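You operate a simulated robot arm through the tools that you are given. There is no shell and no other tool.

Carry out the task below with a simulated robot arm. There is one attempt and no reset: what you move stays moved.

## Task
Put things in order on the top of the window bench. At the end: the brown grease brush stands where the brown lint wad stood; the pale blue spool stands where the red spool stood; the red spool from the top of the window bench stands where the brown grease brush stood; the brown lint wad stands on top of the white stand; whatever was shut is shut again. Leave all else as you found it, and nothing knocked over.
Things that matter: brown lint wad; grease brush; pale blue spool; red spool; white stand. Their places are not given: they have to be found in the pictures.

It is judged by the outcome, as a careful person would: the job done as asked, and still so three seconds after it is handed in. It fails if anything else is knocked over, pushed out of place, dropped, spilled or broken.

## Robot
A 6-joint arm with a two-finger parallel gripper, fixed in place. Base frame: the origin is at the foot of the arm, x ahead of it, y to its left, z up; the work surface is at about z = 0. Units: m, rad, N and s.
With the tool pointing down near the work surface it reaches from about 0.12 to 0.5 m from the base axis. Its first joint turns from -1.257 to 1.257 rad. Payload 0.65 kg.
Tool frame: the origin (TCP) lies between the finger pads and is the grasp point; the fingertips stand 0.025 m ahead of it; z points along the fingers, y is the line along which they close. Largest opening 0.076 m; finger width 0.018, thickness 0.01; the body of the gripper, 0.036 by 0.078 m, starts 0.045 m behind the TCP.
Orientation is told as [roll, pitch, yaw] about the base's x, y, z axes, in that order, counted from this pose: with the fingers straight down and closing along the base's y, the tool's x points along the base's -x, its y along +y and its z along -z.

## Interface
- The arm moves only by the tool servo_tool. Its argument "increments" is a list of rows, each a list of 7 numbers: the finger opening in m, from 0 to 0.076, then the shift along the tool's x, y, z in units of 30 mm (1.0 is 30 mm), then the turn, a rotation vector about the tool's x, y, z in units of 5 degrees (1.0 is 5 degrees). In form: [[jaw, dx, dy, dz, rx, ry, rz], ...]. A call has 1 to 20 rows; each row shifts and turns the commanded pose from where the row before left it, along the tool's axes as they then stand. A call with a number of a shift or a turn outside -1 to 1 is refused whole. Rows are played at 5 a second. More than 0.05 m and 0.15 rad between two rows, or a gripper value outside its range, and nothing of the call is played. A pose out of reach is approached as far as the arm can. The call stops where the force on the tool passes 40 N (or 10 N more than at its start, if that is more) or the arm is blocked; 0.2 s more then pass. The fingers move at their own pace (about 0.108 m/s each) and stop on an object; they squeeze with about 31 N. The grip force told is the motor's: it shows also when the fingers shut on nothing. Time passes only in rows, and 0.2 s behind the last, so rows that do not move let the fingers close. It gives the time, the measured TCP pose, the force on the tool (base axes), the opening and the grip force at its end, in the units of the frame above (readings bear some noise), with the torque about the TCP (base axes, N m) and any sound that the robot's microphone picked up, and new pictures: "pictures" is both (left out), scene, wrist or none.
- Cameras (640 x 400 px; columns grow to the right, rows downward): "scene" is fixed at [0.0721, 0.2823, 0.4175]; the picture's right is [-0.64, -0.77, 0.00], its down [-0.34, 0.28, -0.90] and it looks along [0.69, -0.57, -0.44] (base axes); focal length 282 px, centre (320, 200). "wrist" rides on the gripper at [0.058, 0.011, -0.081] in the tool frame; the picture's right is [-0.18, 0.98, 0.00], its down [-0.75, -0.14, -0.64] and it looks along [-0.63, -0.12, 0.77] (tool axes); focal length 243 px, centre (320, 200).
- pixel_to_xyz(camera, pixels): for up to 12 pixels [column, row] of the newest picture of that camera ("zoom" is the newest enlarged one), the place [x, y, z] in the base frame of the surface seen there, good to about 0.002 m. No time passes.
- close_up(camera, box): a new picture of the part [left, top, right, bottom] of that camera's present view, enlarged. No time passes.
- sign_off(): hands the job in; it is judged then, once.

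Leave the gripper open and the arm clear of the work at the hand-in unless told otherwise.

The tools are called after "Call:" as a command line: name --pt "numbers of a row" for each row, then --argument value for the rest, lists and objects as JSON in quotes. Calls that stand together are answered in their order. servo_tool: Moves the arm, as the interface text tells. Its arguments: {"type":"object","properties":{"increments":{"type":"array","items":{"type":"array","items":{"type":"number"}}},"pictures":{"type":"string","enum":["both","scene","wrist","none"]}},"required":["increments"]} The other tools are called the same way: pixel_to_xyz (camera, pixels) gives the place of the surface under pixels of a picture; close_up (camera, box) takes an enlarged picture of a part of a camera's view; sign_off () hands the job in.

At the start:

```text
clock: 0.0
ee_pos: [0.2405, -0.0726, 0.3086]
tcp_rot: [0.001, 0.0, -0.003]
ft_force: [0.3, -0.6, -0.4]
wrist_torque: [0.0, 0.0, -0.02]
gripper_width: 0.0759
finger_force: 0.0
```

scene: 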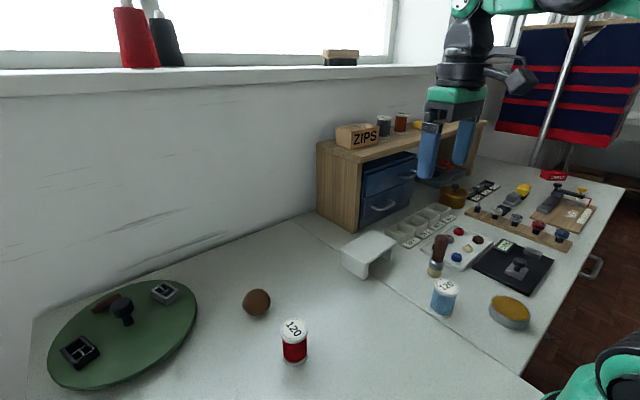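
wrist: 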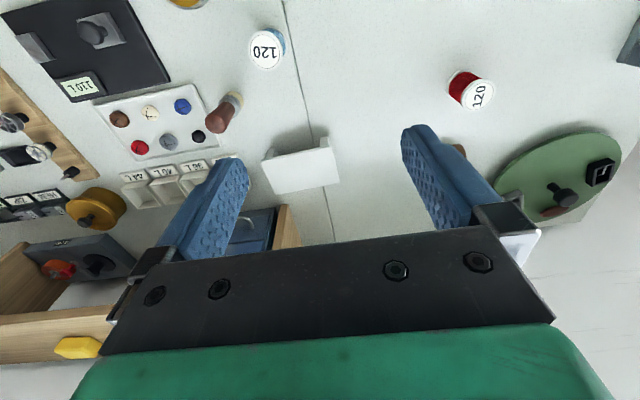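

I see the brown ball near scene pixel (256,302), the red spool at (294,340), the blue spool at (444,296), a brush at (437,255) and the white stand at (368,253). Next I take close-ups to check each one and measure where they are.

Call:
close_up --camera "scene" --box '[320, 200, 540, 340]'

Call:
close_up --camera "scene" --box '[220, 260, 380, 380]'

Call:
pixel_to_xyz --camera "scene" --pixels '[[256, 296], [256, 314], [293, 328], [294, 361], [445, 284], [442, 311], [440, 240], [434, 274], [368, 242], [368, 268], [345, 265], [392, 250]]'

Call:
pixel_to_xyz --camera "wrist" --pixels '[[265, 50], [478, 95], [235, 98], [215, 125], [300, 170], [265, 160], [335, 148], [275, 192], [338, 182], [458, 148], [300, 145], [460, 85]]'

```text
2.86 times, centred on (430, 270) of scene
```

zoom: 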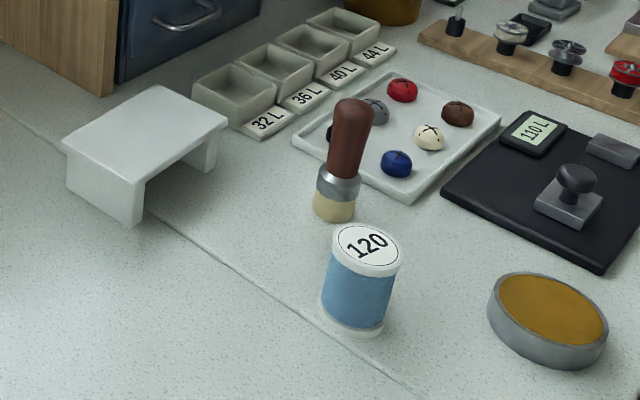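

```text
3.33 times, centred on (300, 320) of scene
```

zoom: 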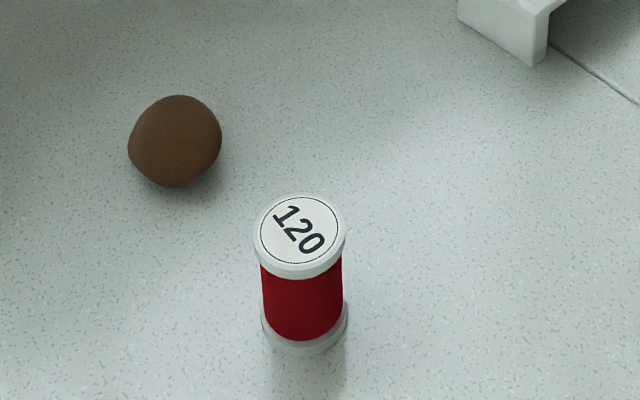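

```text
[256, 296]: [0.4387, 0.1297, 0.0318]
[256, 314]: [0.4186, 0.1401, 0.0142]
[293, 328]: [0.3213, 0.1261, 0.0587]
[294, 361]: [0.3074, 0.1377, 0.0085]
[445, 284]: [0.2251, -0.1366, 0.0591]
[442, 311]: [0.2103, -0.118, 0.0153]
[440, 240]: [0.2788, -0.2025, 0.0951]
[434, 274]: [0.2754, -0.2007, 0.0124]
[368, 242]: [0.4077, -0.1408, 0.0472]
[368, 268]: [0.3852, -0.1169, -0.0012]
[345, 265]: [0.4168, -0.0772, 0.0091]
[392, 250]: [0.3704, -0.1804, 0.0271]
```

```text
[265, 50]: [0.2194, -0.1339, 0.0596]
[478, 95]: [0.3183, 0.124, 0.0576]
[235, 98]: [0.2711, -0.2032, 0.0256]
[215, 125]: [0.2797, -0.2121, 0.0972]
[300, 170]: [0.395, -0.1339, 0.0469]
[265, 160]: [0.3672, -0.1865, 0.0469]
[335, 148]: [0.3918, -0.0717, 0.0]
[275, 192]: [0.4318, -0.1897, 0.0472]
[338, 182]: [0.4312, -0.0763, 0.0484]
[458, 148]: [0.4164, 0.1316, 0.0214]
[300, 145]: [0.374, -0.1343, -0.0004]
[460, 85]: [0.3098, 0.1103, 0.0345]
```

The bench items match the names, and I have rough positions for them. Next I look closely at the cabinet, the green mat and the wrist view for obstacles and look-alikes.

Call:
close_up --camera "scene" --box '[310, 90, 490, 240]'

Call:
close_up --camera "scene" --box '[30, 260, 230, 400]'

Call:
close_up --camera "wrist" --box '[80, 20, 360, 220]'

Call:
pixel_to_xyz --camera "scene" --pixels '[[421, 250], [459, 269], [492, 242], [455, 226], [360, 229], [385, 223], [418, 207], [416, 175], [360, 150], [345, 245], [363, 277], [398, 239]]'

```text
2.67 times, centred on (400, 165) of scene
```

zoom: 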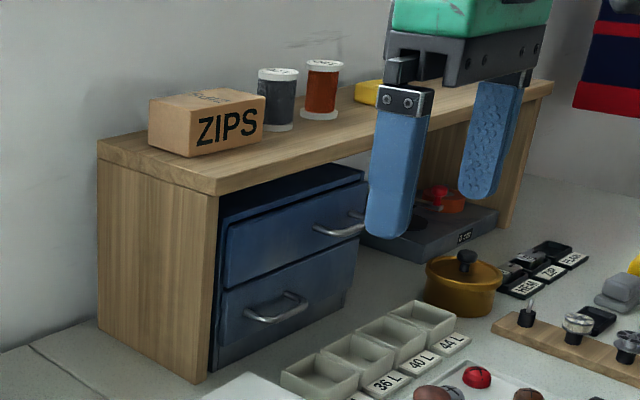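

```text
2.86 times, centred on (130, 330) of scene
```

zoom: 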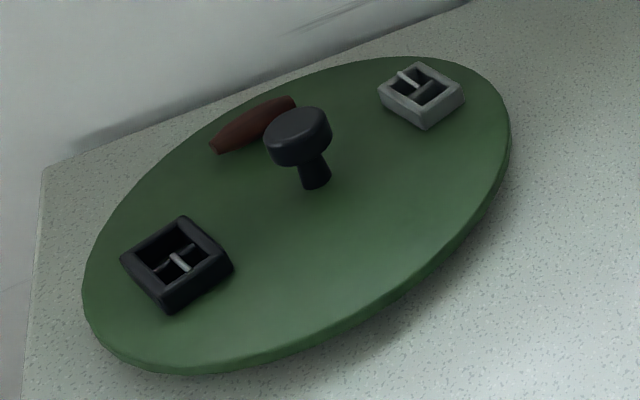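

```text
2.00 times, centred on (220, 120) of wrist
```

zoom: 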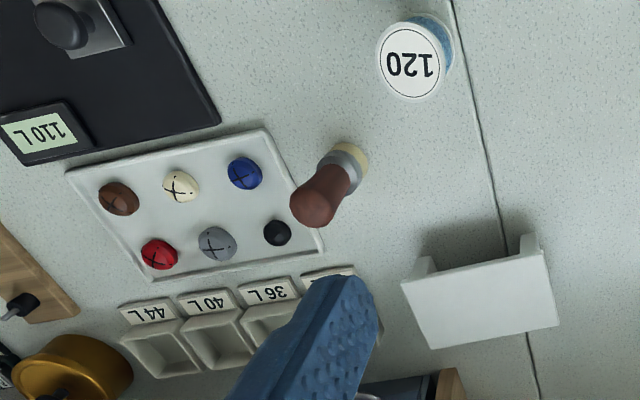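

```text
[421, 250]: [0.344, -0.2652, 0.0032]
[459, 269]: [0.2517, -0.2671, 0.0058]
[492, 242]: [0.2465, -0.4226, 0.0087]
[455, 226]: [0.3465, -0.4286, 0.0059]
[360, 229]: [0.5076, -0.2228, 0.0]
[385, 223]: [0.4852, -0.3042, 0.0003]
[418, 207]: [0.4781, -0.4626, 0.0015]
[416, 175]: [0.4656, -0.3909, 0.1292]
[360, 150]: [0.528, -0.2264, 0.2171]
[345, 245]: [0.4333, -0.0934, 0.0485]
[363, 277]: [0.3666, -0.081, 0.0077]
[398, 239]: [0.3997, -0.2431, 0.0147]
```

The cabinet front is at x≥0.48. The second drawer set is not involved. The wad sits near (0.43, 0.13) and the red spool near (0.315, 0.128). Next I move the open gripper above the wad at about z=0.13 to look at it, and check the wall distance.

Call:
servo_tool --pt "0.076 -0.62 0.69 0.6 0 0 0" --pt "0.076 -0.62 0.69 0.6 0 0 0" --pt "0.076 -0.62 0.69 0.6 0 0 0" --pt "0.076 -0.62 0.69 0.6 0 0 0" --pt "0.076 -0.62 0.69 0.6 0 0 0" --pt "0.076 -0.62 0.69 0.6 0 0 0" --pt "0.076 -0.62 0.69 0.6 0 0 0" --pt "0.076 -0.62 0.69 0.6 0 0 0" --pt "0.076 -0.62 0.69 0.6 0 0 0" --pt "0.076 -0.62 0.69 0.5 0 0 0" --pt "0.076 0 0 0 0 0 0" --pictures "both"

```text
clock: 2.4
ee_pos: [0.4277, 0.1348, 0.1344]
tcp_rot: [0.001, 0.001, -0.001]
ft_force: [-0.4, -0.1, 0.4]
wrist_torque: [-0.03, 0.0, -0.01]
gripper_width: 0.0759
finger_force: 0.0
```

scene: 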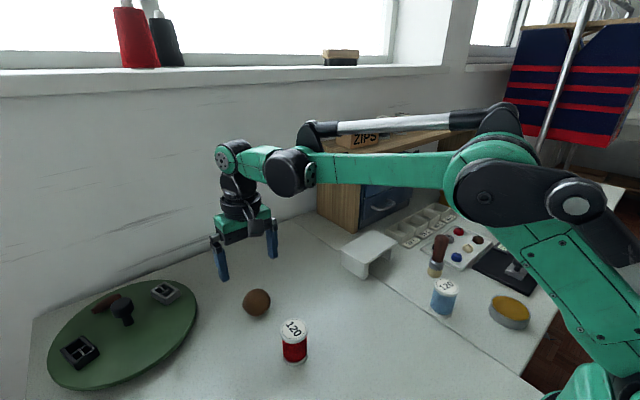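
wrist: 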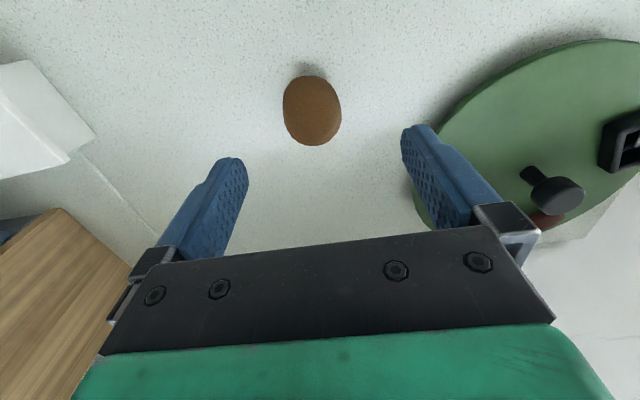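

The wad shows in the wrist view around (312,110). I measure points on its outline and the bench around it.

Call:
pixel_to_xyz --camera "wrist" --pixels '[[312, 110], [286, 110], [339, 110], [311, 80], [314, 143], [312, 125], [312, 95], [298, 110], [326, 110], [310, 73], [315, 148], [440, 160]]'

Call:
close_up --camera "wrist" --box '[250, 50, 380, 170]'

Call:
pixel_to_xyz --camera "scene" --pixels '[[256, 290], [256, 302], [244, 302], [269, 302], [256, 318], [200, 300], [190, 320], [230, 245], [294, 320], [294, 328], [283, 327], [305, 327]]'

```text
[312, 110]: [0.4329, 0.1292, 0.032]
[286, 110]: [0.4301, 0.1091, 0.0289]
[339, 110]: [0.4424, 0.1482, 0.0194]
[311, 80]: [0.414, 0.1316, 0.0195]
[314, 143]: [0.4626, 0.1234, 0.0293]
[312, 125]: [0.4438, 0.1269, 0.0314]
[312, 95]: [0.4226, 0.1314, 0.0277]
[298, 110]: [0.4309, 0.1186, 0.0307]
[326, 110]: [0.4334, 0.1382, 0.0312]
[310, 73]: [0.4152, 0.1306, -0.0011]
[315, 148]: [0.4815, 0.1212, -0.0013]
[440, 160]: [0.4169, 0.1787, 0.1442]
```

```text
3.33 times, centred on (315, 110) of wrist
```

zoom: 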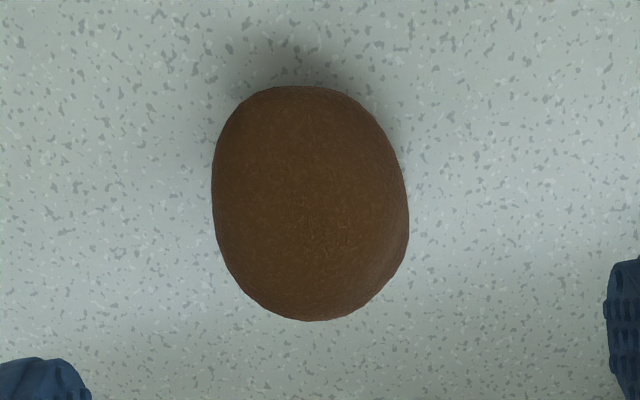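

```text
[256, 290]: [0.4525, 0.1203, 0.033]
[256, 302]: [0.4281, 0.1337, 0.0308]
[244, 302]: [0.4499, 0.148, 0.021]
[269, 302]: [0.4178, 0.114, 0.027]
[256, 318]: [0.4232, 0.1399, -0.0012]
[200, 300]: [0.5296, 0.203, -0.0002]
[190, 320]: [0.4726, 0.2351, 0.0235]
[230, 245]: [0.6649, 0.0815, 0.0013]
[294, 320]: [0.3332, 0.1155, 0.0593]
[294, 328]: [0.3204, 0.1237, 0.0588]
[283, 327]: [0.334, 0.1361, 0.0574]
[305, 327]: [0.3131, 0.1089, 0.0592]
```

The wad is about 0.05 m long along x, 0.043 wide along y and 0.033 high, centred near (0.438, 0.128). Next I shift above its centre and come down to z≈0.06 to check the alignment.

Call:
servo_tool --pt "0.07 -0.34 -0.23 0 0 0 0" --pt "0.07 0 0 0.83 0 0 0" --pt "0.07 0 0 0.83 0 0 0" --pt "0.07 0 0 0.82 0 0 0" --pt "0.07 0 0 0 0 0 0" --pictures "both"

```text
clock: 3.6
ee_pos: [0.4365, 0.1262, 0.0597]
tcp_rot: [0.0, 0.001, 0.001]
ft_force: [-0.8, -0.4, -0.1]
wrist_torque: [0.02, -0.01, 0.0]
gripper_width: 0.0697
finger_force: 0.1
```

scene: 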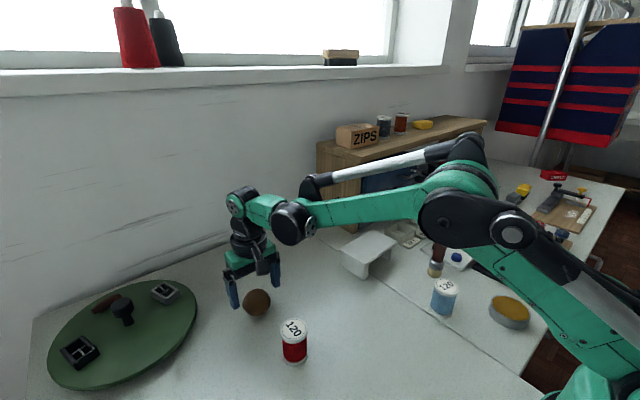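
wrist: 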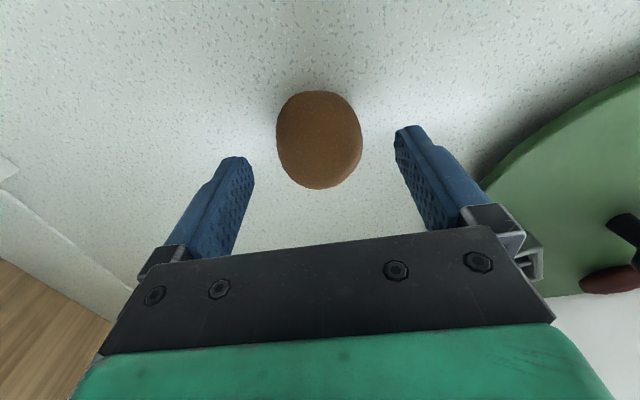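

The wad lies between the fingers in the wrist view (277–362 columns). I measure again from this closer view.

Call:
pixel_to_xyz --camera "wrist" --pixels '[[320, 140], [280, 140], [358, 145], [316, 95], [322, 185], [360, 135], [279, 130], [319, 187], [318, 92], [410, 140], [238, 170], [475, 190]]'

```text
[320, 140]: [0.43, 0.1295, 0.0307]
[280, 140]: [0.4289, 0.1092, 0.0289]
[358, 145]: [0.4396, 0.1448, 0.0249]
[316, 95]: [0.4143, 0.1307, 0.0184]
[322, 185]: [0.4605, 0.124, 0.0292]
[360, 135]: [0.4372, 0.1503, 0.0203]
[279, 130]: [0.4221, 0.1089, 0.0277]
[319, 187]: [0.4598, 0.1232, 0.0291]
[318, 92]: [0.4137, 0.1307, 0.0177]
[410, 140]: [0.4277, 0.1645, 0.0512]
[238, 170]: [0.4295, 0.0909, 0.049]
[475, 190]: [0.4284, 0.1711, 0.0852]
```

The fingers straddle the wad evenly (0.091 to 0.1645, centre about 0.128). Next I go down to z≈0.029 and close gently.

Call:
servo_tool --pt "0.07 0 0.04 0.5 0 0 0" --pt "0.07 0 0 0.52 0 0 0" --pt "0.07 0 0 0 0 0 0" --pt "0.05 0 0 0 0 0 0" --pt "0.04 0 0 0 0 0 0" --pt "0.036 0 0 0 0 0 0" --pt "0.036 0 0 0 0 0 0" --pictures "both"

```text
clock: 5.2
ee_pos: [0.4358, 0.1273, 0.0272]
tcp_rot: [0.0, -0.001, 0.001]
ft_force: [0.0, -0.6, 0.3]
wrist_torque: [0.0, -0.01, 0.0]
gripper_width: 0.0391
finger_force: 31.1
```

scene: 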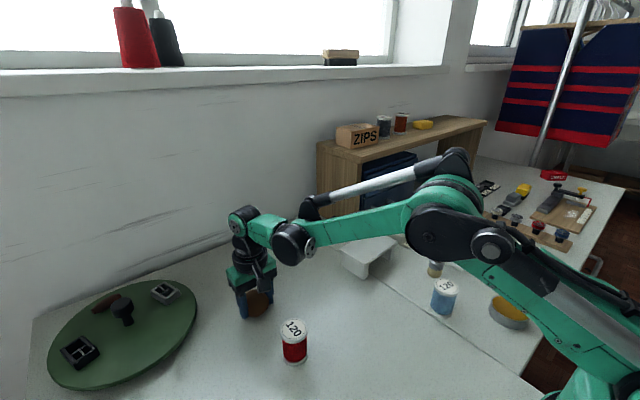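
wrist: 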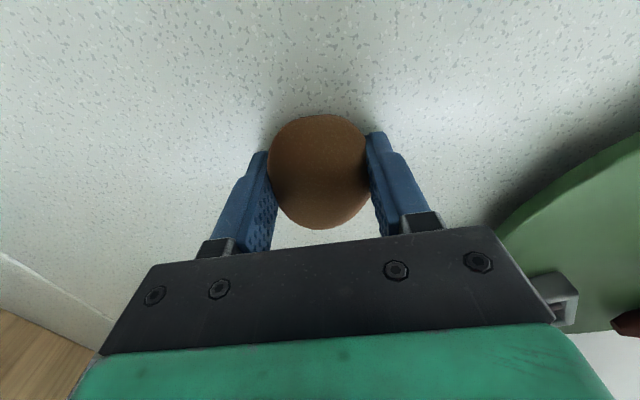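

The fingers stopped on the wad at 0.0391 m with a firm grip. Next I lift it about 0.11 m and check that it comes along.

Call:
servo_tool --pt "0.036 0 0 -0.4 0 0 0" --pt "0.036 0 0 -0.8 0 0 0" --pt "0.036 0 0 -0.8 0 0 0" --pt "0.036 0 0 -0.8 0 0 0" --pt "0.036 0 0 -0.8 0 0 0" --pt "0.036 0 0 0 0 0 0" --pictures "both"

Call:
close_up --camera "scene" --box '[320, 210, 420, 290]'

```text
clock: 6.6
ee_pos: [0.4339, 0.1307, 0.1345]
tcp_rot: [0.001, 0.0, 0.0]
ft_force: [1.1, 0.0, -1.0]
wrist_torque: [-0.04, 0.0, -0.01]
gripper_width: 0.0387
finger_force: 31.0
```

scene: 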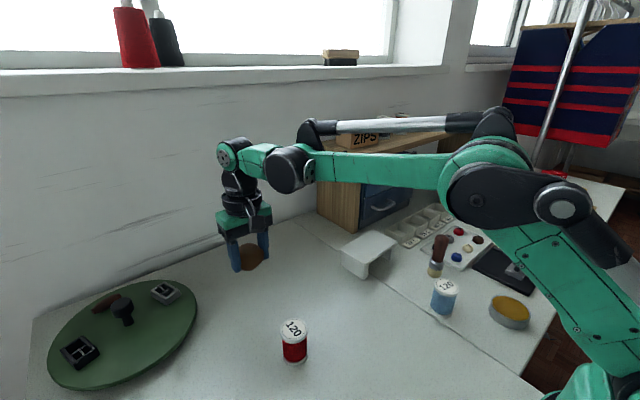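
wrist: 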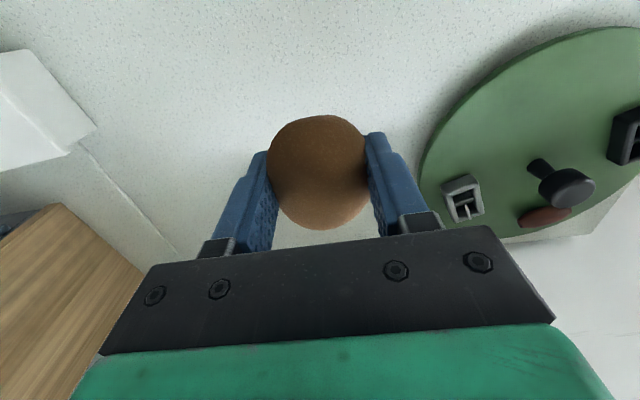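

```text
5.00 times, centred on (370, 250) of scene
```

zoom: 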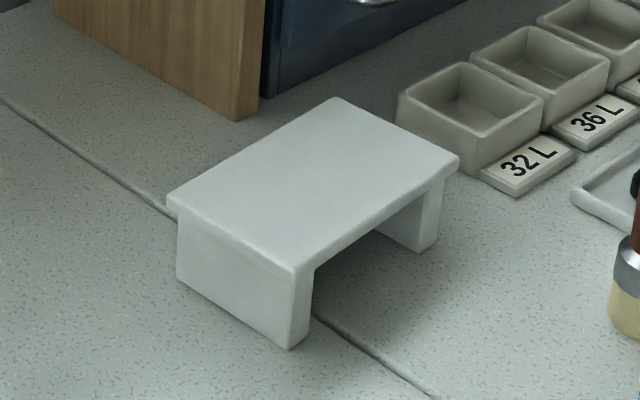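

The wad came up cleanly. Now I measure the corners of the white stand's top in the enlarged picture: (170,200), (298,268), (455,160), (335,102), and the middle (315,185).

Call:
pixel_to_xyz --camera "zoom" --pixels '[[174, 200], [297, 264], [452, 160], [335, 103], [315, 185], [240, 150], [380, 210], [235, 235], [400, 130], [290, 340], [420, 245], [400, 105]]'

```text
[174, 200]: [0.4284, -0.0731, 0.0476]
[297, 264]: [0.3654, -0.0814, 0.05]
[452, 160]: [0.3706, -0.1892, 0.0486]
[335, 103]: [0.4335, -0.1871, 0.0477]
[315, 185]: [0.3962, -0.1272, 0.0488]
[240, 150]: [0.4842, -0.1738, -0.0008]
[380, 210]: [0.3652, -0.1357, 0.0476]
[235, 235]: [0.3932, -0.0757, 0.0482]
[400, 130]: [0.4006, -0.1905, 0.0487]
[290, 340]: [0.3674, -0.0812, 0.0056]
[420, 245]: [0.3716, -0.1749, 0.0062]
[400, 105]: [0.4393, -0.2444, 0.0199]
```

The stand's top spans x 0.365–0.433 and y −0.190 to −0.073 at z≈0.048, centre (0.399, −0.132). Next I carry the wad across at z≈0.135 to above that centre.

Call:
servo_tool --pt "0.036 0.129 -0.6 0 0 0 0" --pt "0.036 0.129 -0.9 0 0 0 0" --pt "0.036 0.129 -0.9 0 0 0 0" --pt "0.036 0.129 -0.9 0 0 0 0" --pt "0.036 0.129 -0.9 0 0 0 0" --pt "0.036 0.129 -0.9 0 0 0 0" --pt "0.036 0.129 -0.9 0 0 0 0" --pt "0.036 0.129 -0.9 0 0 0 0" --pt "0.036 0.129 -0.9 0 0 0 0" --pt "0.036 0.129 -0.89 0 0 0 0" --pt "0.036 0 0 0 0 0 0" --pictures "both"

```text
clock: 9.0
ee_pos: [0.3966, -0.1329, 0.1346]
tcp_rot: [0.0, 0.0, -0.001]
ft_force: [0.0, -0.1, 0.3]
wrist_torque: [-0.02, 0.02, -0.03]
gripper_width: 0.0395
finger_force: 31.9
```

scene: 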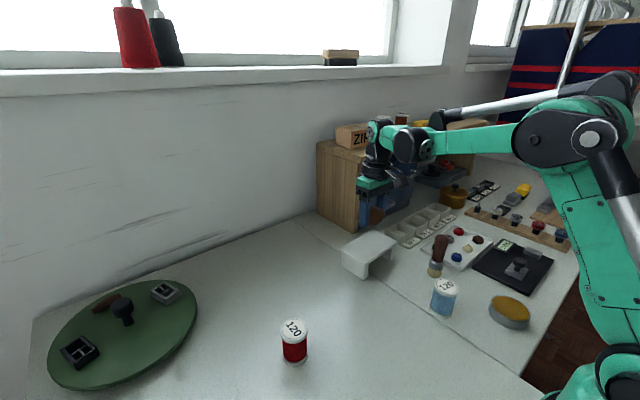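
wrist: 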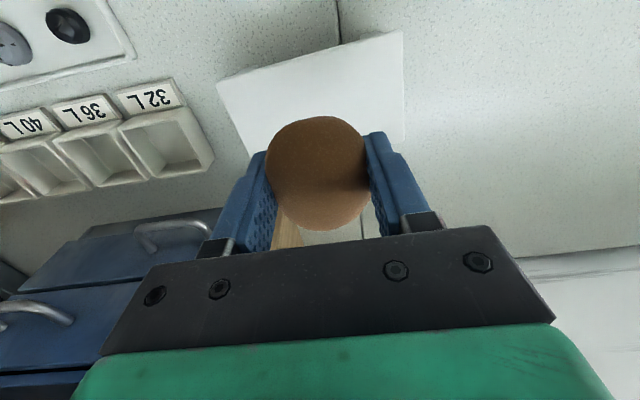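

The wad is above the stand centre. Next I lower it to about z=0.083.

Call:
servo_tool --pt "0.036 -0.04 0 0.6 0 0 0" --pt "0.036 0 0 0.6 0 0 0" --pt "0.036 0 0 0.45 0 0 0" --pt "0.036 0 0 0 0 0 0" --pictures "both"

Call:
close_up --camera "scene" --box '[320, 170, 440, 290]'

```text
clock: 10.0
ee_pos: [0.397, -0.1318, 0.086]
tcp_rot: [0.0, 0.0, 0.001]
ft_force: [0.5, 0.2, 0.6]
wrist_torque: [-0.01, 0.03, -0.02]
gripper_width: 0.0394
finger_force: 30.9
```

scene: 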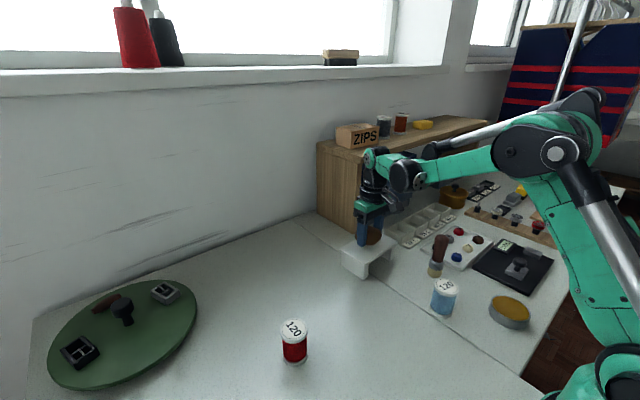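
wrist: 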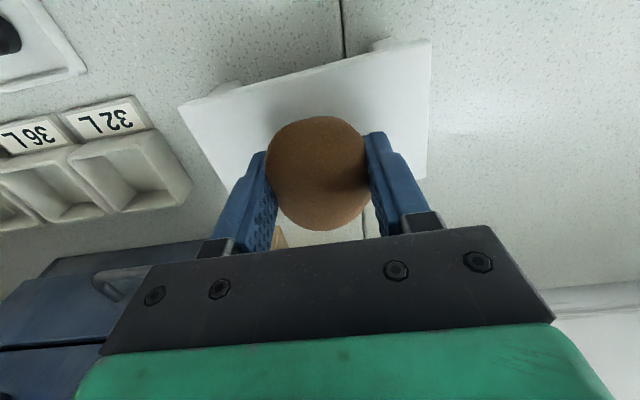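

```text
3.33 times, centred on (380, 230) of scene
```

zoom: 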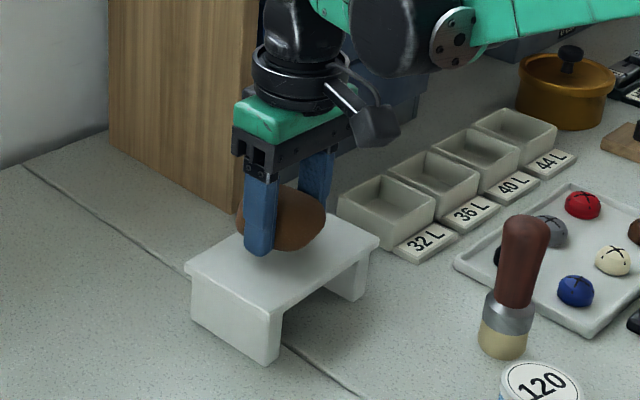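

The wad hangs centred about 1 cm above the stand. Next I lower the last 9 mm in small steps, watching the force.

Call:
servo_tool --pt "0.036 0 0 0.1 0 0 0" --pt "0.036 0 0 0.1 0 0 0" --pt "0.036 0 0 0.08 0 0 0" --pt "0.036 0 0 0 0 0 0" --pictures "wrist"

Call:
close_up --camera "scene" --box '[340, 200, 400, 270]'

```text
clock: 11.0
ee_pos: [0.3997, -0.131, 0.0764]
tcp_rot: [0.0, 0.0, 0.001]
ft_force: [-0.6, -0.4, 0.1]
wrist_torque: [0.02, 0.03, 0.01]
gripper_width: 0.0393
finger_force: 30.8
```

wrist: 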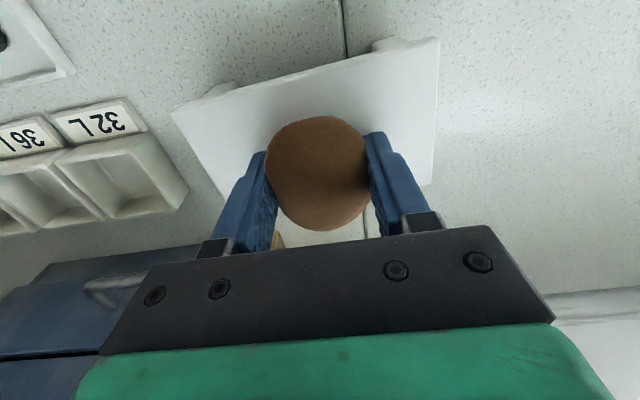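

```text
5.71 times, centred on (370, 235) of scene
```

zoom: 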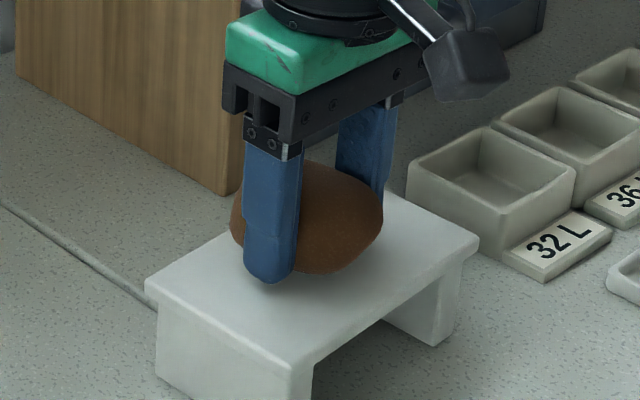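

The fingertips and wad are very close to the stand, with no contact force yet. I lower another 1.5 mm and watch the force.

Call:
servo_tool --pt "0.036 0 0 0.03 0 0 0" --pt "0.036 0 0 0.03 0 0 0" --pt "0.036 0 0 0 0 0 0" --pictures "none"

Call:
close_up --camera "scene" --box '[340, 200, 400, 270]'

```text
clock: 11.8
ee_pos: [0.3996, -0.1315, 0.0764]
tcp_rot: [0.0, 0.001, 0.0]
ft_force: [0.1, -0.1, 0.3]
wrist_torque: [0.01, 0.05, 0.0]
gripper_width: 0.0392
finger_force: 31.4
```

```text
5.71 times, centred on (370, 235) of scene
```

zoom: 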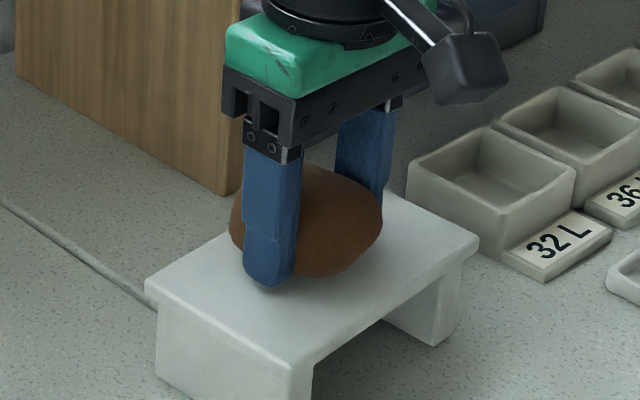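

Still no contact force, though the tips moved lower in the picture. I lower 1 mm more.

Call:
servo_tool --pt "0.036 0 0 0.035 0 0 0" --pt "0.036 0 0 0 0 0 0" --pictures "none"

Call:
close_up --camera "scene" --box '[340, 200, 400, 270]'

```text
clock: 12.4
ee_pos: [0.3991, -0.1316, 0.0737]
tcp_rot: [0.0, -0.001, 0.0]
ft_force: [-0.5, -1.2, 8.1]
wrist_torque: [-0.05, -0.02, -0.01]
gripper_width: 0.0393
finger_force: 30.6
```

```text
5.71 times, centred on (370, 235) of scene
```

zoom: 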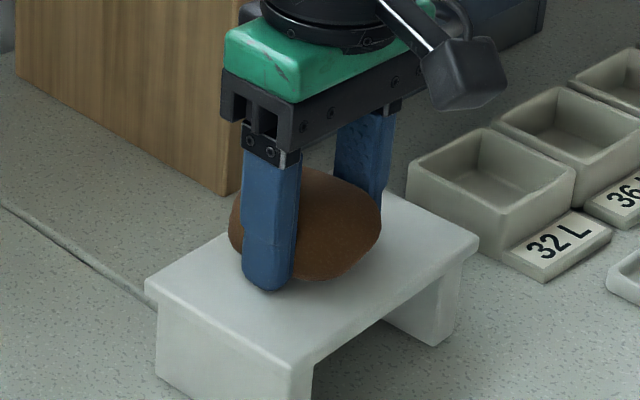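

Contact is confirmed at about 8 N upward. I ease off half a millimetre, open the fingers slowly, then rise straight up.

Call:
servo_tool --pt "0.036 0 0 -0.02 0 0 0" --pt "0.044 0 0 0 0 0 0" --pt "0.05 0 0 0 0 0 0" --pt "0.06 0 0 0 0 0 0" --pt "0.066 0 0 0 0 0 0" --pt "0.066 0 0 -0.3 0 0 0" --pt "0.066 0 0 -0.8 0 0 0" --pt "0.066 0 0 -0.9 0 0 0" --pt "0.066 0 0 -0.9 0 0 0" --pt "0.066 0 0 0 0 0 0" --pictures "both"

Call:
close_up --camera "scene" --box '[320, 190, 480, 310]'

```text
clock: 14.6
ee_pos: [0.3984, -0.1305, 0.1629]
tcp_rot: [0.002, 0.0, 0.001]
ft_force: [-0.3, -0.6, -0.1]
wrist_torque: [-0.02, 0.04, 0.01]
gripper_width: 0.0662
finger_force: 0.0
```

scene: 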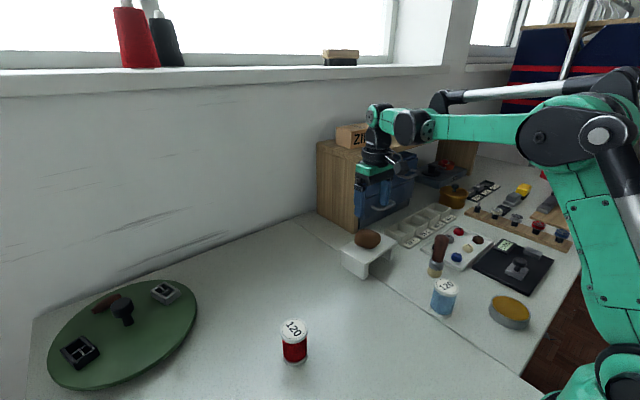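
wrist: 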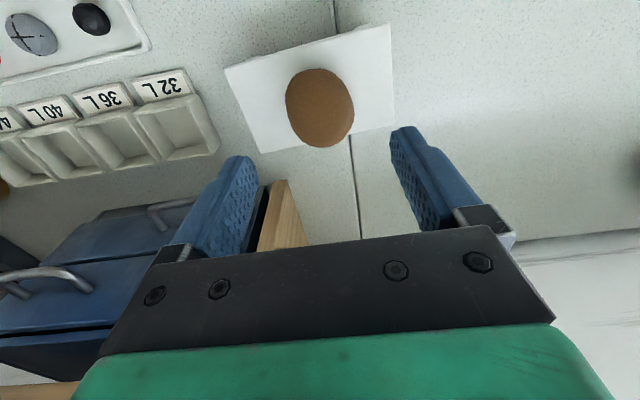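

```text
3.33 times, centred on (400, 250) of scene
```

zoom: 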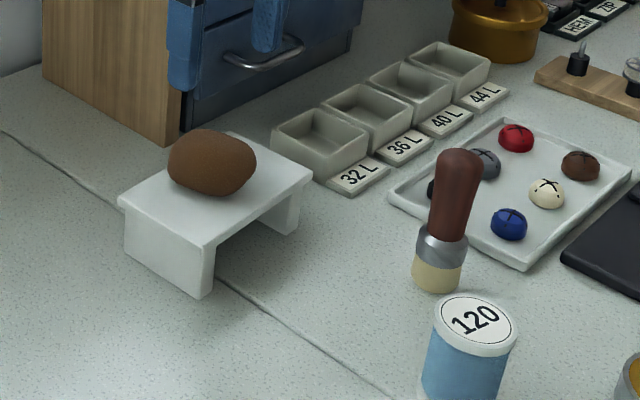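

The wad stands steady in the middle of the stand. Now I move above the brush (near 0.280, −0.213) at z≈0.17 to measure it from above.

Call:
servo_tool --pt "0.076 0.79 -0.55 -0.05 0 0 0" --pt "0.076 0.79 -0.55 -0.05 0 0 0" --pt "0.076 0.79 -0.55 -0.05 0 0 0" --pt "0.076 0.79 -0.55 -0.05 0 0 0" --pt "0.076 0.79 -0.55 -0.05 0 0 0" --pt "0.076 0 0 0 0 0 0" --pictures "both"

```text
clock: 16.0
ee_pos: [0.2762, -0.2165, 0.169]
tcp_rot: [0.001, -0.001, 0.0]
ft_force: [0.0, 0.3, -0.4]
wrist_torque: [-0.01, 0.0, -0.01]
gripper_width: 0.0761
finger_force: 0.0
```

scene: 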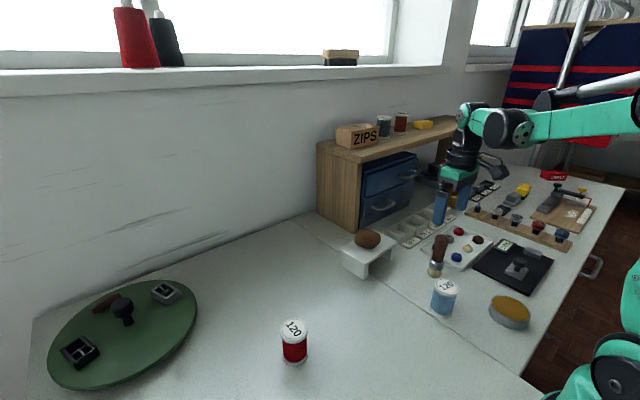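
wrist: 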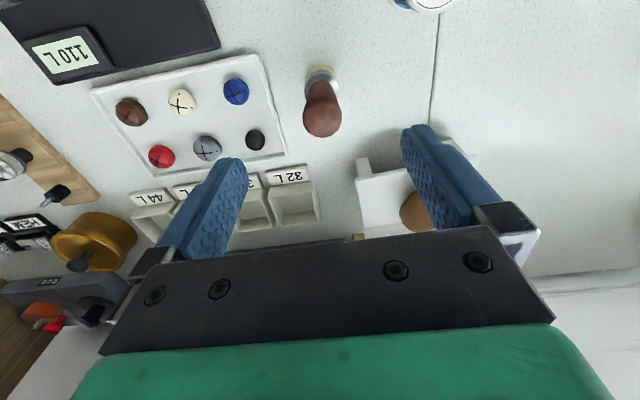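

The brush is in the wrist view around (322,105). I take a close-up and measure its outline.

Call:
close_up --camera "wrist" --box '[270, 50, 380, 150]'

Call:
pixel_to_xyz --camera "wrist" --pixels '[[322, 118], [306, 118], [339, 118], [322, 133], [322, 102], [322, 90], [310, 90], [336, 90], [321, 72], [308, 74], [335, 74], [321, 66]]'

Call:
pixel_to_xyz --camera "scene" --pixels '[[441, 237], [434, 240], [449, 240], [432, 255], [445, 255], [430, 265], [443, 268], [429, 272], [442, 274], [435, 277], [438, 250], [436, 268]]'

```text
4.00 times, centred on (325, 100) of wrist
```

zoom: 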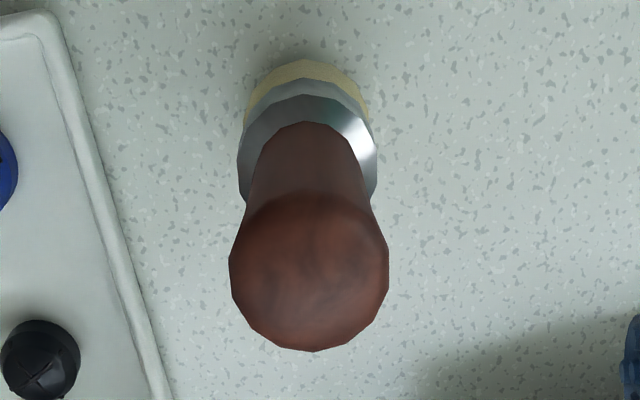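

```text
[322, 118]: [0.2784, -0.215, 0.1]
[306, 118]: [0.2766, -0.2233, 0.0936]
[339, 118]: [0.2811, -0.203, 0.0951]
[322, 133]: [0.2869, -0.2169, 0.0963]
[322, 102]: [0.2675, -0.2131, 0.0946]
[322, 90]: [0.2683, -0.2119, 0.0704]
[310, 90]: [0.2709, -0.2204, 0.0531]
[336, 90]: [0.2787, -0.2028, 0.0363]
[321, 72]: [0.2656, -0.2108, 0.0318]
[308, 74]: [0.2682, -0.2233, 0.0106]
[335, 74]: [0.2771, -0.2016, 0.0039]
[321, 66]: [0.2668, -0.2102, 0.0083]
```

```text
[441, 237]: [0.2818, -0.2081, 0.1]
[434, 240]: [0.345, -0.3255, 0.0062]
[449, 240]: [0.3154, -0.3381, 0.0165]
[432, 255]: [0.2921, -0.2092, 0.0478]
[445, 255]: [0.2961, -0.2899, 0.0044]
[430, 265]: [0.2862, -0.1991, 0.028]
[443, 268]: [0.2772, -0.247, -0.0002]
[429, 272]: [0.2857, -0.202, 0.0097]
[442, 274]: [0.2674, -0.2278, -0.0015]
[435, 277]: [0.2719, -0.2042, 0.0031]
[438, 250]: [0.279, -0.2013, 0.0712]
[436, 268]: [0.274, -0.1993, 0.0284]
```

The brush stands upright at about (0.279, −0.213), is 0.10 m high and its handle is about 0.024 m wide. I centre on it and come down until the fingertips are just at its top, then check.

Call:
servo_tool --pt "0.065 0.06 0.05 0.5 0 0 0" --pt "0.065 0 0 0.6 0 0 0" --pt "0.065 0 0 0.6 0 0 0" --pt "0.065 0 0 0 0 0 0" --pictures "both"

```text
clock: 17.0
ee_pos: [0.2785, -0.2142, 0.1184]
tcp_rot: [0.0, -0.002, 0.0]
ft_force: [-0.2, 0.0, -0.8]
wrist_torque: [0.01, 0.0, -0.03]
gripper_width: 0.0652
finger_force: 0.1
```

scene: 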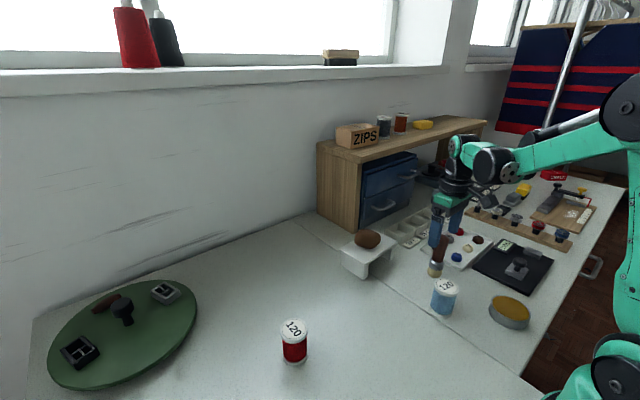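
wrist: 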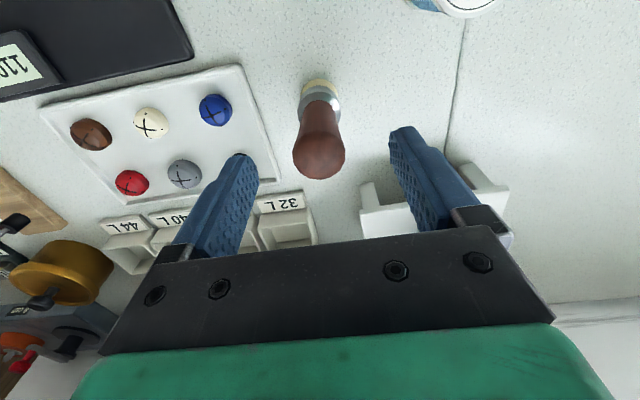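

The brush top (320,155) is centred between the fingers. Next I descend 5 cm to z≈0.068 and close on the handle.

Call:
servo_tool --pt "0.065 0 0 0.55 0 0 0" --pt "0.065 0 0 0.55 0 0 0" --pt "0.065 0 0 0.55 0 0 0" --pt "0.065 0 0 0 0 0 0" --pictures "both"

```text
clock: 18.0
ee_pos: [0.275, -0.2152, 0.0689]
tcp_rot: [-0.002, 0.002, 0.001]
ft_force: [0.1, -0.5, 1.0]
wrist_torque: [0.01, 0.01, 0.0]
gripper_width: 0.0649
finger_force: 0.1
```

scene: 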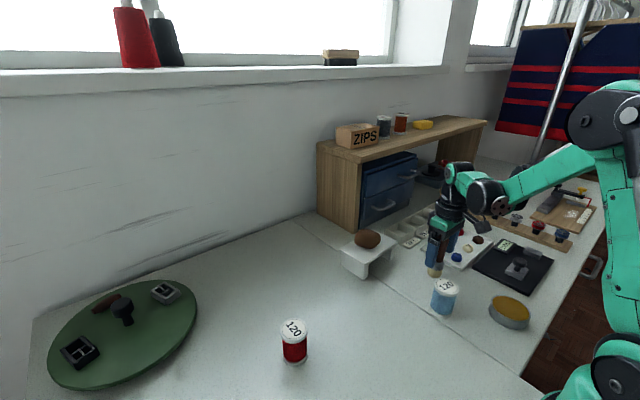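
wrist: 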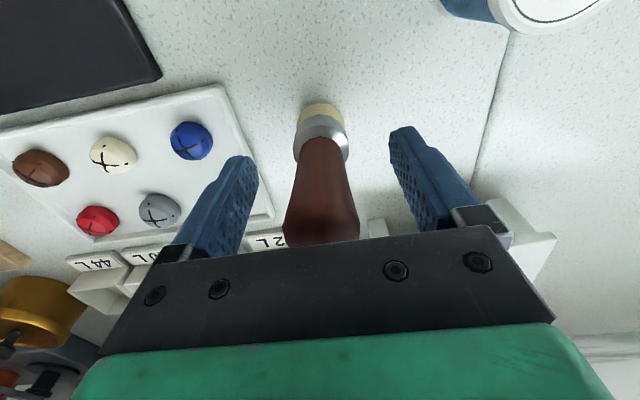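

The handle is centred between the fingers. I close slowly until they stop on it.

Call:
servo_tool --pt "0.05 0 0 0 0 0 0" --pt "0.04 0 0 0 0 0 0" --pt "0.034 0 0 0 0 0 0" --pt "0.03 0 0 0 0 0 0" --pt "0.026 0 0 0 0 0 0" --pt "0.022 0 0 0 0 0 0" --pt "0.018 0 0 0 0 0 0" --pt "0.018 0 0 0 0 0 0" --pictures "both"

Call:
close_up --camera "scene" --box '[400, 190, 500, 310]'

```text
clock: 19.8
ee_pos: [0.2772, -0.2159, 0.0682]
tcp_rot: [0.0, 0.001, 0.0]
ft_force: [-0.3, 0.3, 0.9]
wrist_torque: [0.02, 0.02, -0.01]
gripper_width: 0.0257
finger_force: 31.2
```

scene: 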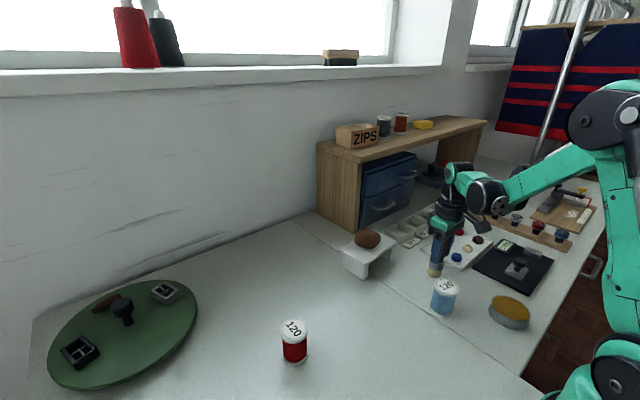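
wrist: 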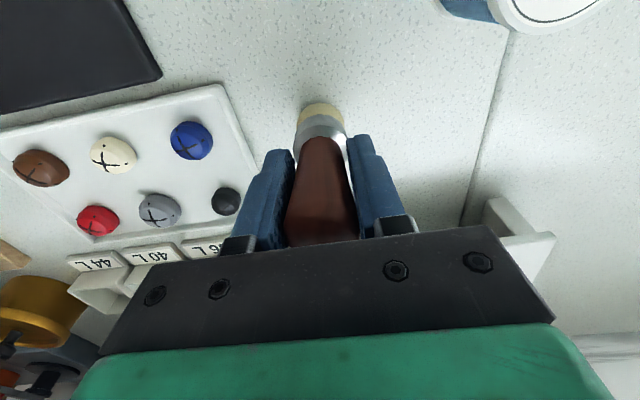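

```text
3.33 times, centred on (450, 250) of scene
```

zoom: 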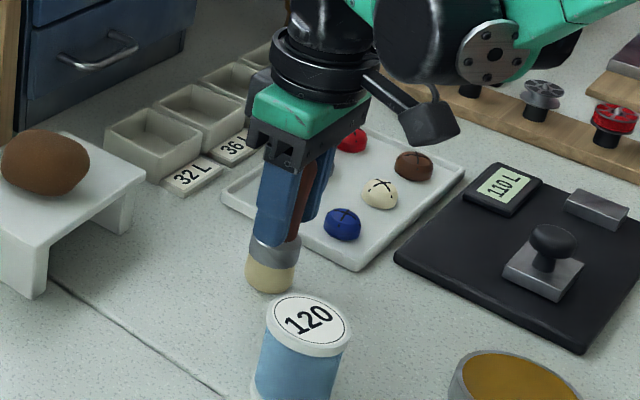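

The fingers hold the handle at 0.0257 m and the brush is still upright. I lift it straight up 9.5 cm and check for tilt.

Call:
servo_tool --pt "0.018 0 0 -0.3 0 0 0" --pt "0.018 0 0 -0.7 0 0 0" --pt "0.018 0 0 -0.7 0 0 0" --pt "0.018 0 0 -0.7 0 0 0" --pt "0.018 0 0 -0.7 0 0 0" --pt "0.018 0 0 0 0 0 0" --pictures "both"

Call:
close_up --camera "scene" --box '[400, 150, 520, 300]'

```text
clock: 21.2
ee_pos: [0.2769, -0.2125, 0.162]
tcp_rot: [0.001, 0.001, 0.0]
ft_force: [-0.4, 0.0, -0.3]
wrist_torque: [0.02, 0.03, -0.01]
gripper_width: 0.0259
finger_force: 31.2
```

scene: 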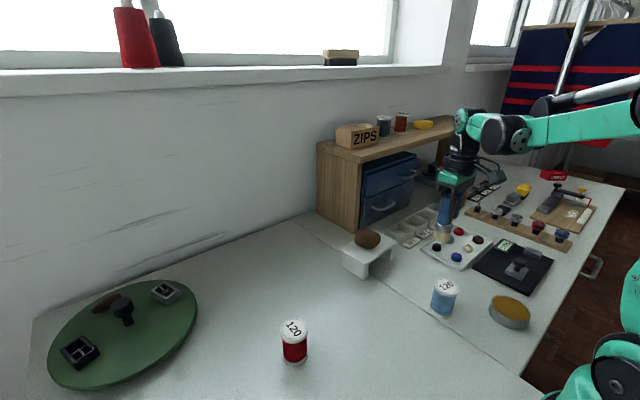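
wrist: 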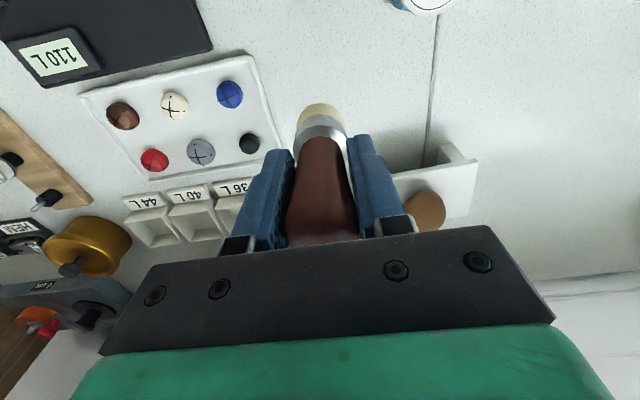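

```text
2.67 times, centred on (460, 225) of scene
```

zoom: 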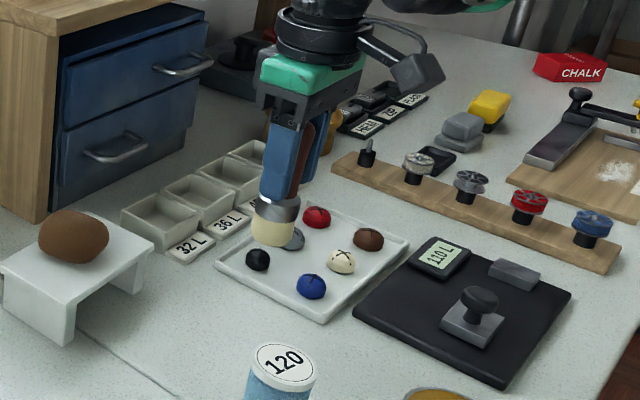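

The brush hangs straight under the gripper. Now I carry it at z≈0.16 to above the wad's old place (0.4375, 0.128).

Call:
servo_tool --pt "0.018 -0.25 0.55 0 0 0 0" --pt "0.018 -0.42 0.9 0 0 0 0" --pt "0.018 -0.42 0.9 0 0 0 0" --pt "0.018 -0.42 0.9 0 0 0 0" --pt "0.018 -0.42 0.9 0 0 0 0" --pt "0.018 -0.42 0.9 0 0 0 0" --pt "0.018 -0.42 0.9 0 0 0 0" --pt "0.018 -0.42 0.9 0 0 0 0" --pt "0.018 -0.42 0.9 0 0 0 0" --pt "0.018 -0.42 0.9 0 0 0 0" --pt "0.018 -0.42 0.9 0 0 0 0" --pt "0.018 -0.42 0.9 0 0 0 0" --pt "0.018 -0.42 0.92 0 0 0 0" --pt "0.018 0 0 0 0 0 0" --pictures "both"

```text
clock: 24.2
ee_pos: [0.4379, 0.1302, 0.1613]
tcp_rot: [-0.001, 0.0, 0.0]
ft_force: [-0.1, 0.4, -1.5]
wrist_torque: [0.0, 0.0, -0.03]
gripper_width: 0.0259
finger_force: 31.7
```

scene: 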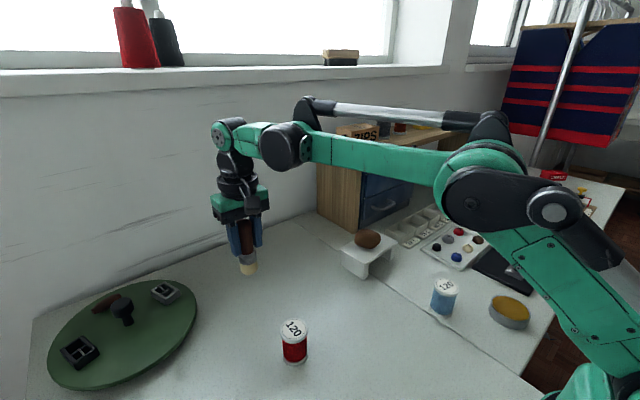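
wrist: 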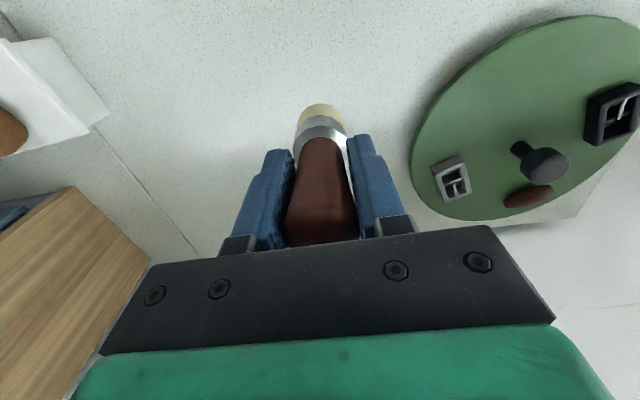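

The brush is above the old wad place. Before lowering, I check its tilt by measuring points along its side in both views.

Call:
pixel_to_xyz --camera "wrist" --pixels '[[320, 108], [307, 112], [335, 112], [320, 125], [305, 125], [339, 125], [322, 160]]'

Call:
close_up --camera "scene" --box '[200, 170, 300, 290]'

Call:
pixel_to_xyz --camera "scene" --pixels '[[248, 270], [242, 268], [255, 268], [247, 258], [241, 257], [253, 257], [246, 240]]'

```text
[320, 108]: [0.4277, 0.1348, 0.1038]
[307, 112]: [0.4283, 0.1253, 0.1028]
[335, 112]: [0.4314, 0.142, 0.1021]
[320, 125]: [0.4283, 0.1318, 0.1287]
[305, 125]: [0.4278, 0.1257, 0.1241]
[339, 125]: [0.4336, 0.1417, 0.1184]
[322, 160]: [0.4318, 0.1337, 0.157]
```

```text
3.33 times, centred on (250, 230) of scene
```

zoom: 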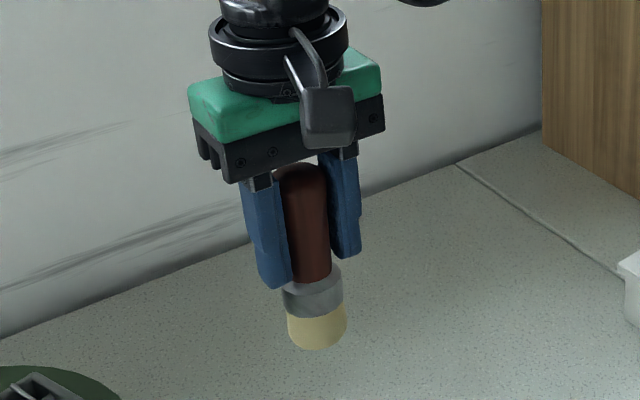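

```text
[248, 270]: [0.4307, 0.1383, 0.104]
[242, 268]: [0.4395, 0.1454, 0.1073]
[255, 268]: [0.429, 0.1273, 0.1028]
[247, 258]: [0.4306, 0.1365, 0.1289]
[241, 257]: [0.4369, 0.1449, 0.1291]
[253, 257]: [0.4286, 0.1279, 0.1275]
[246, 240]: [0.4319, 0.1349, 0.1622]
```

The brush is straight, but its measured centre looks a few millimetres off the target. I take more samples to average out the reading noise.

Call:
close_up --camera "wrist" --box '[270, 80, 370, 180]'

Call:
pixel_to_xyz --camera "wrist" --pixels '[[320, 108], [320, 110], [321, 112], [300, 117], [302, 117], [343, 117], [341, 117], [321, 120], [321, 125], [321, 130], [297, 140], [346, 140]]'

Call:
pixel_to_xyz --camera "wrist" --pixels '[[320, 108], [320, 108], [320, 108], [320, 108], [285, 165], [355, 165], [290, 155], [350, 150], [320, 150], [320, 170], [320, 190], [320, 210]]'

```text
4.00 times, centred on (320, 130) of wrist
```

zoom: 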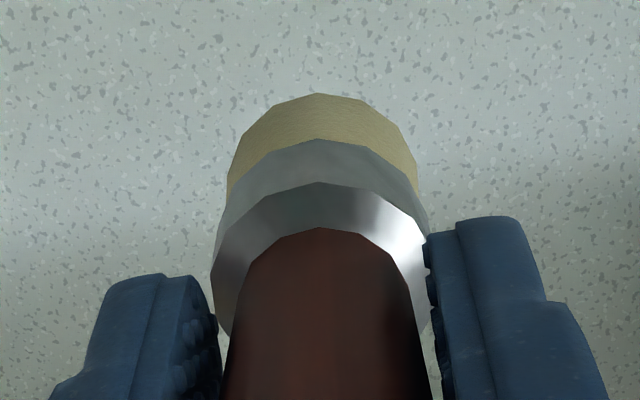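

```text
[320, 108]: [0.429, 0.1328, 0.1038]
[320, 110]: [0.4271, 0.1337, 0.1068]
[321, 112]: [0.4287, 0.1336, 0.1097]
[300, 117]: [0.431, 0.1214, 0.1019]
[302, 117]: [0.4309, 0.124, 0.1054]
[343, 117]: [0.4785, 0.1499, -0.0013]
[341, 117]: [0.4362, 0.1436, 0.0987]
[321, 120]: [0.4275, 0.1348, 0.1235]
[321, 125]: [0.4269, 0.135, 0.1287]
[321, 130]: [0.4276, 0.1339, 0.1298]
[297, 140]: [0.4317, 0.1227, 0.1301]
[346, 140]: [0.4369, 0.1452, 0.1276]
```

```text
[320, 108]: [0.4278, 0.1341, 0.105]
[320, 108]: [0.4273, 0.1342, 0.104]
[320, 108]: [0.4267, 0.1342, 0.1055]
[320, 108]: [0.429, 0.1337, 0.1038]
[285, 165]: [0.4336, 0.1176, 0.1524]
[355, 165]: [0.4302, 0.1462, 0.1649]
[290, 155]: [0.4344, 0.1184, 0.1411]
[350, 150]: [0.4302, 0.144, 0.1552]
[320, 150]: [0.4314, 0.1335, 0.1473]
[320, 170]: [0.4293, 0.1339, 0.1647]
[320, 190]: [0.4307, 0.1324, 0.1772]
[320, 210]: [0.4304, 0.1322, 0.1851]
```

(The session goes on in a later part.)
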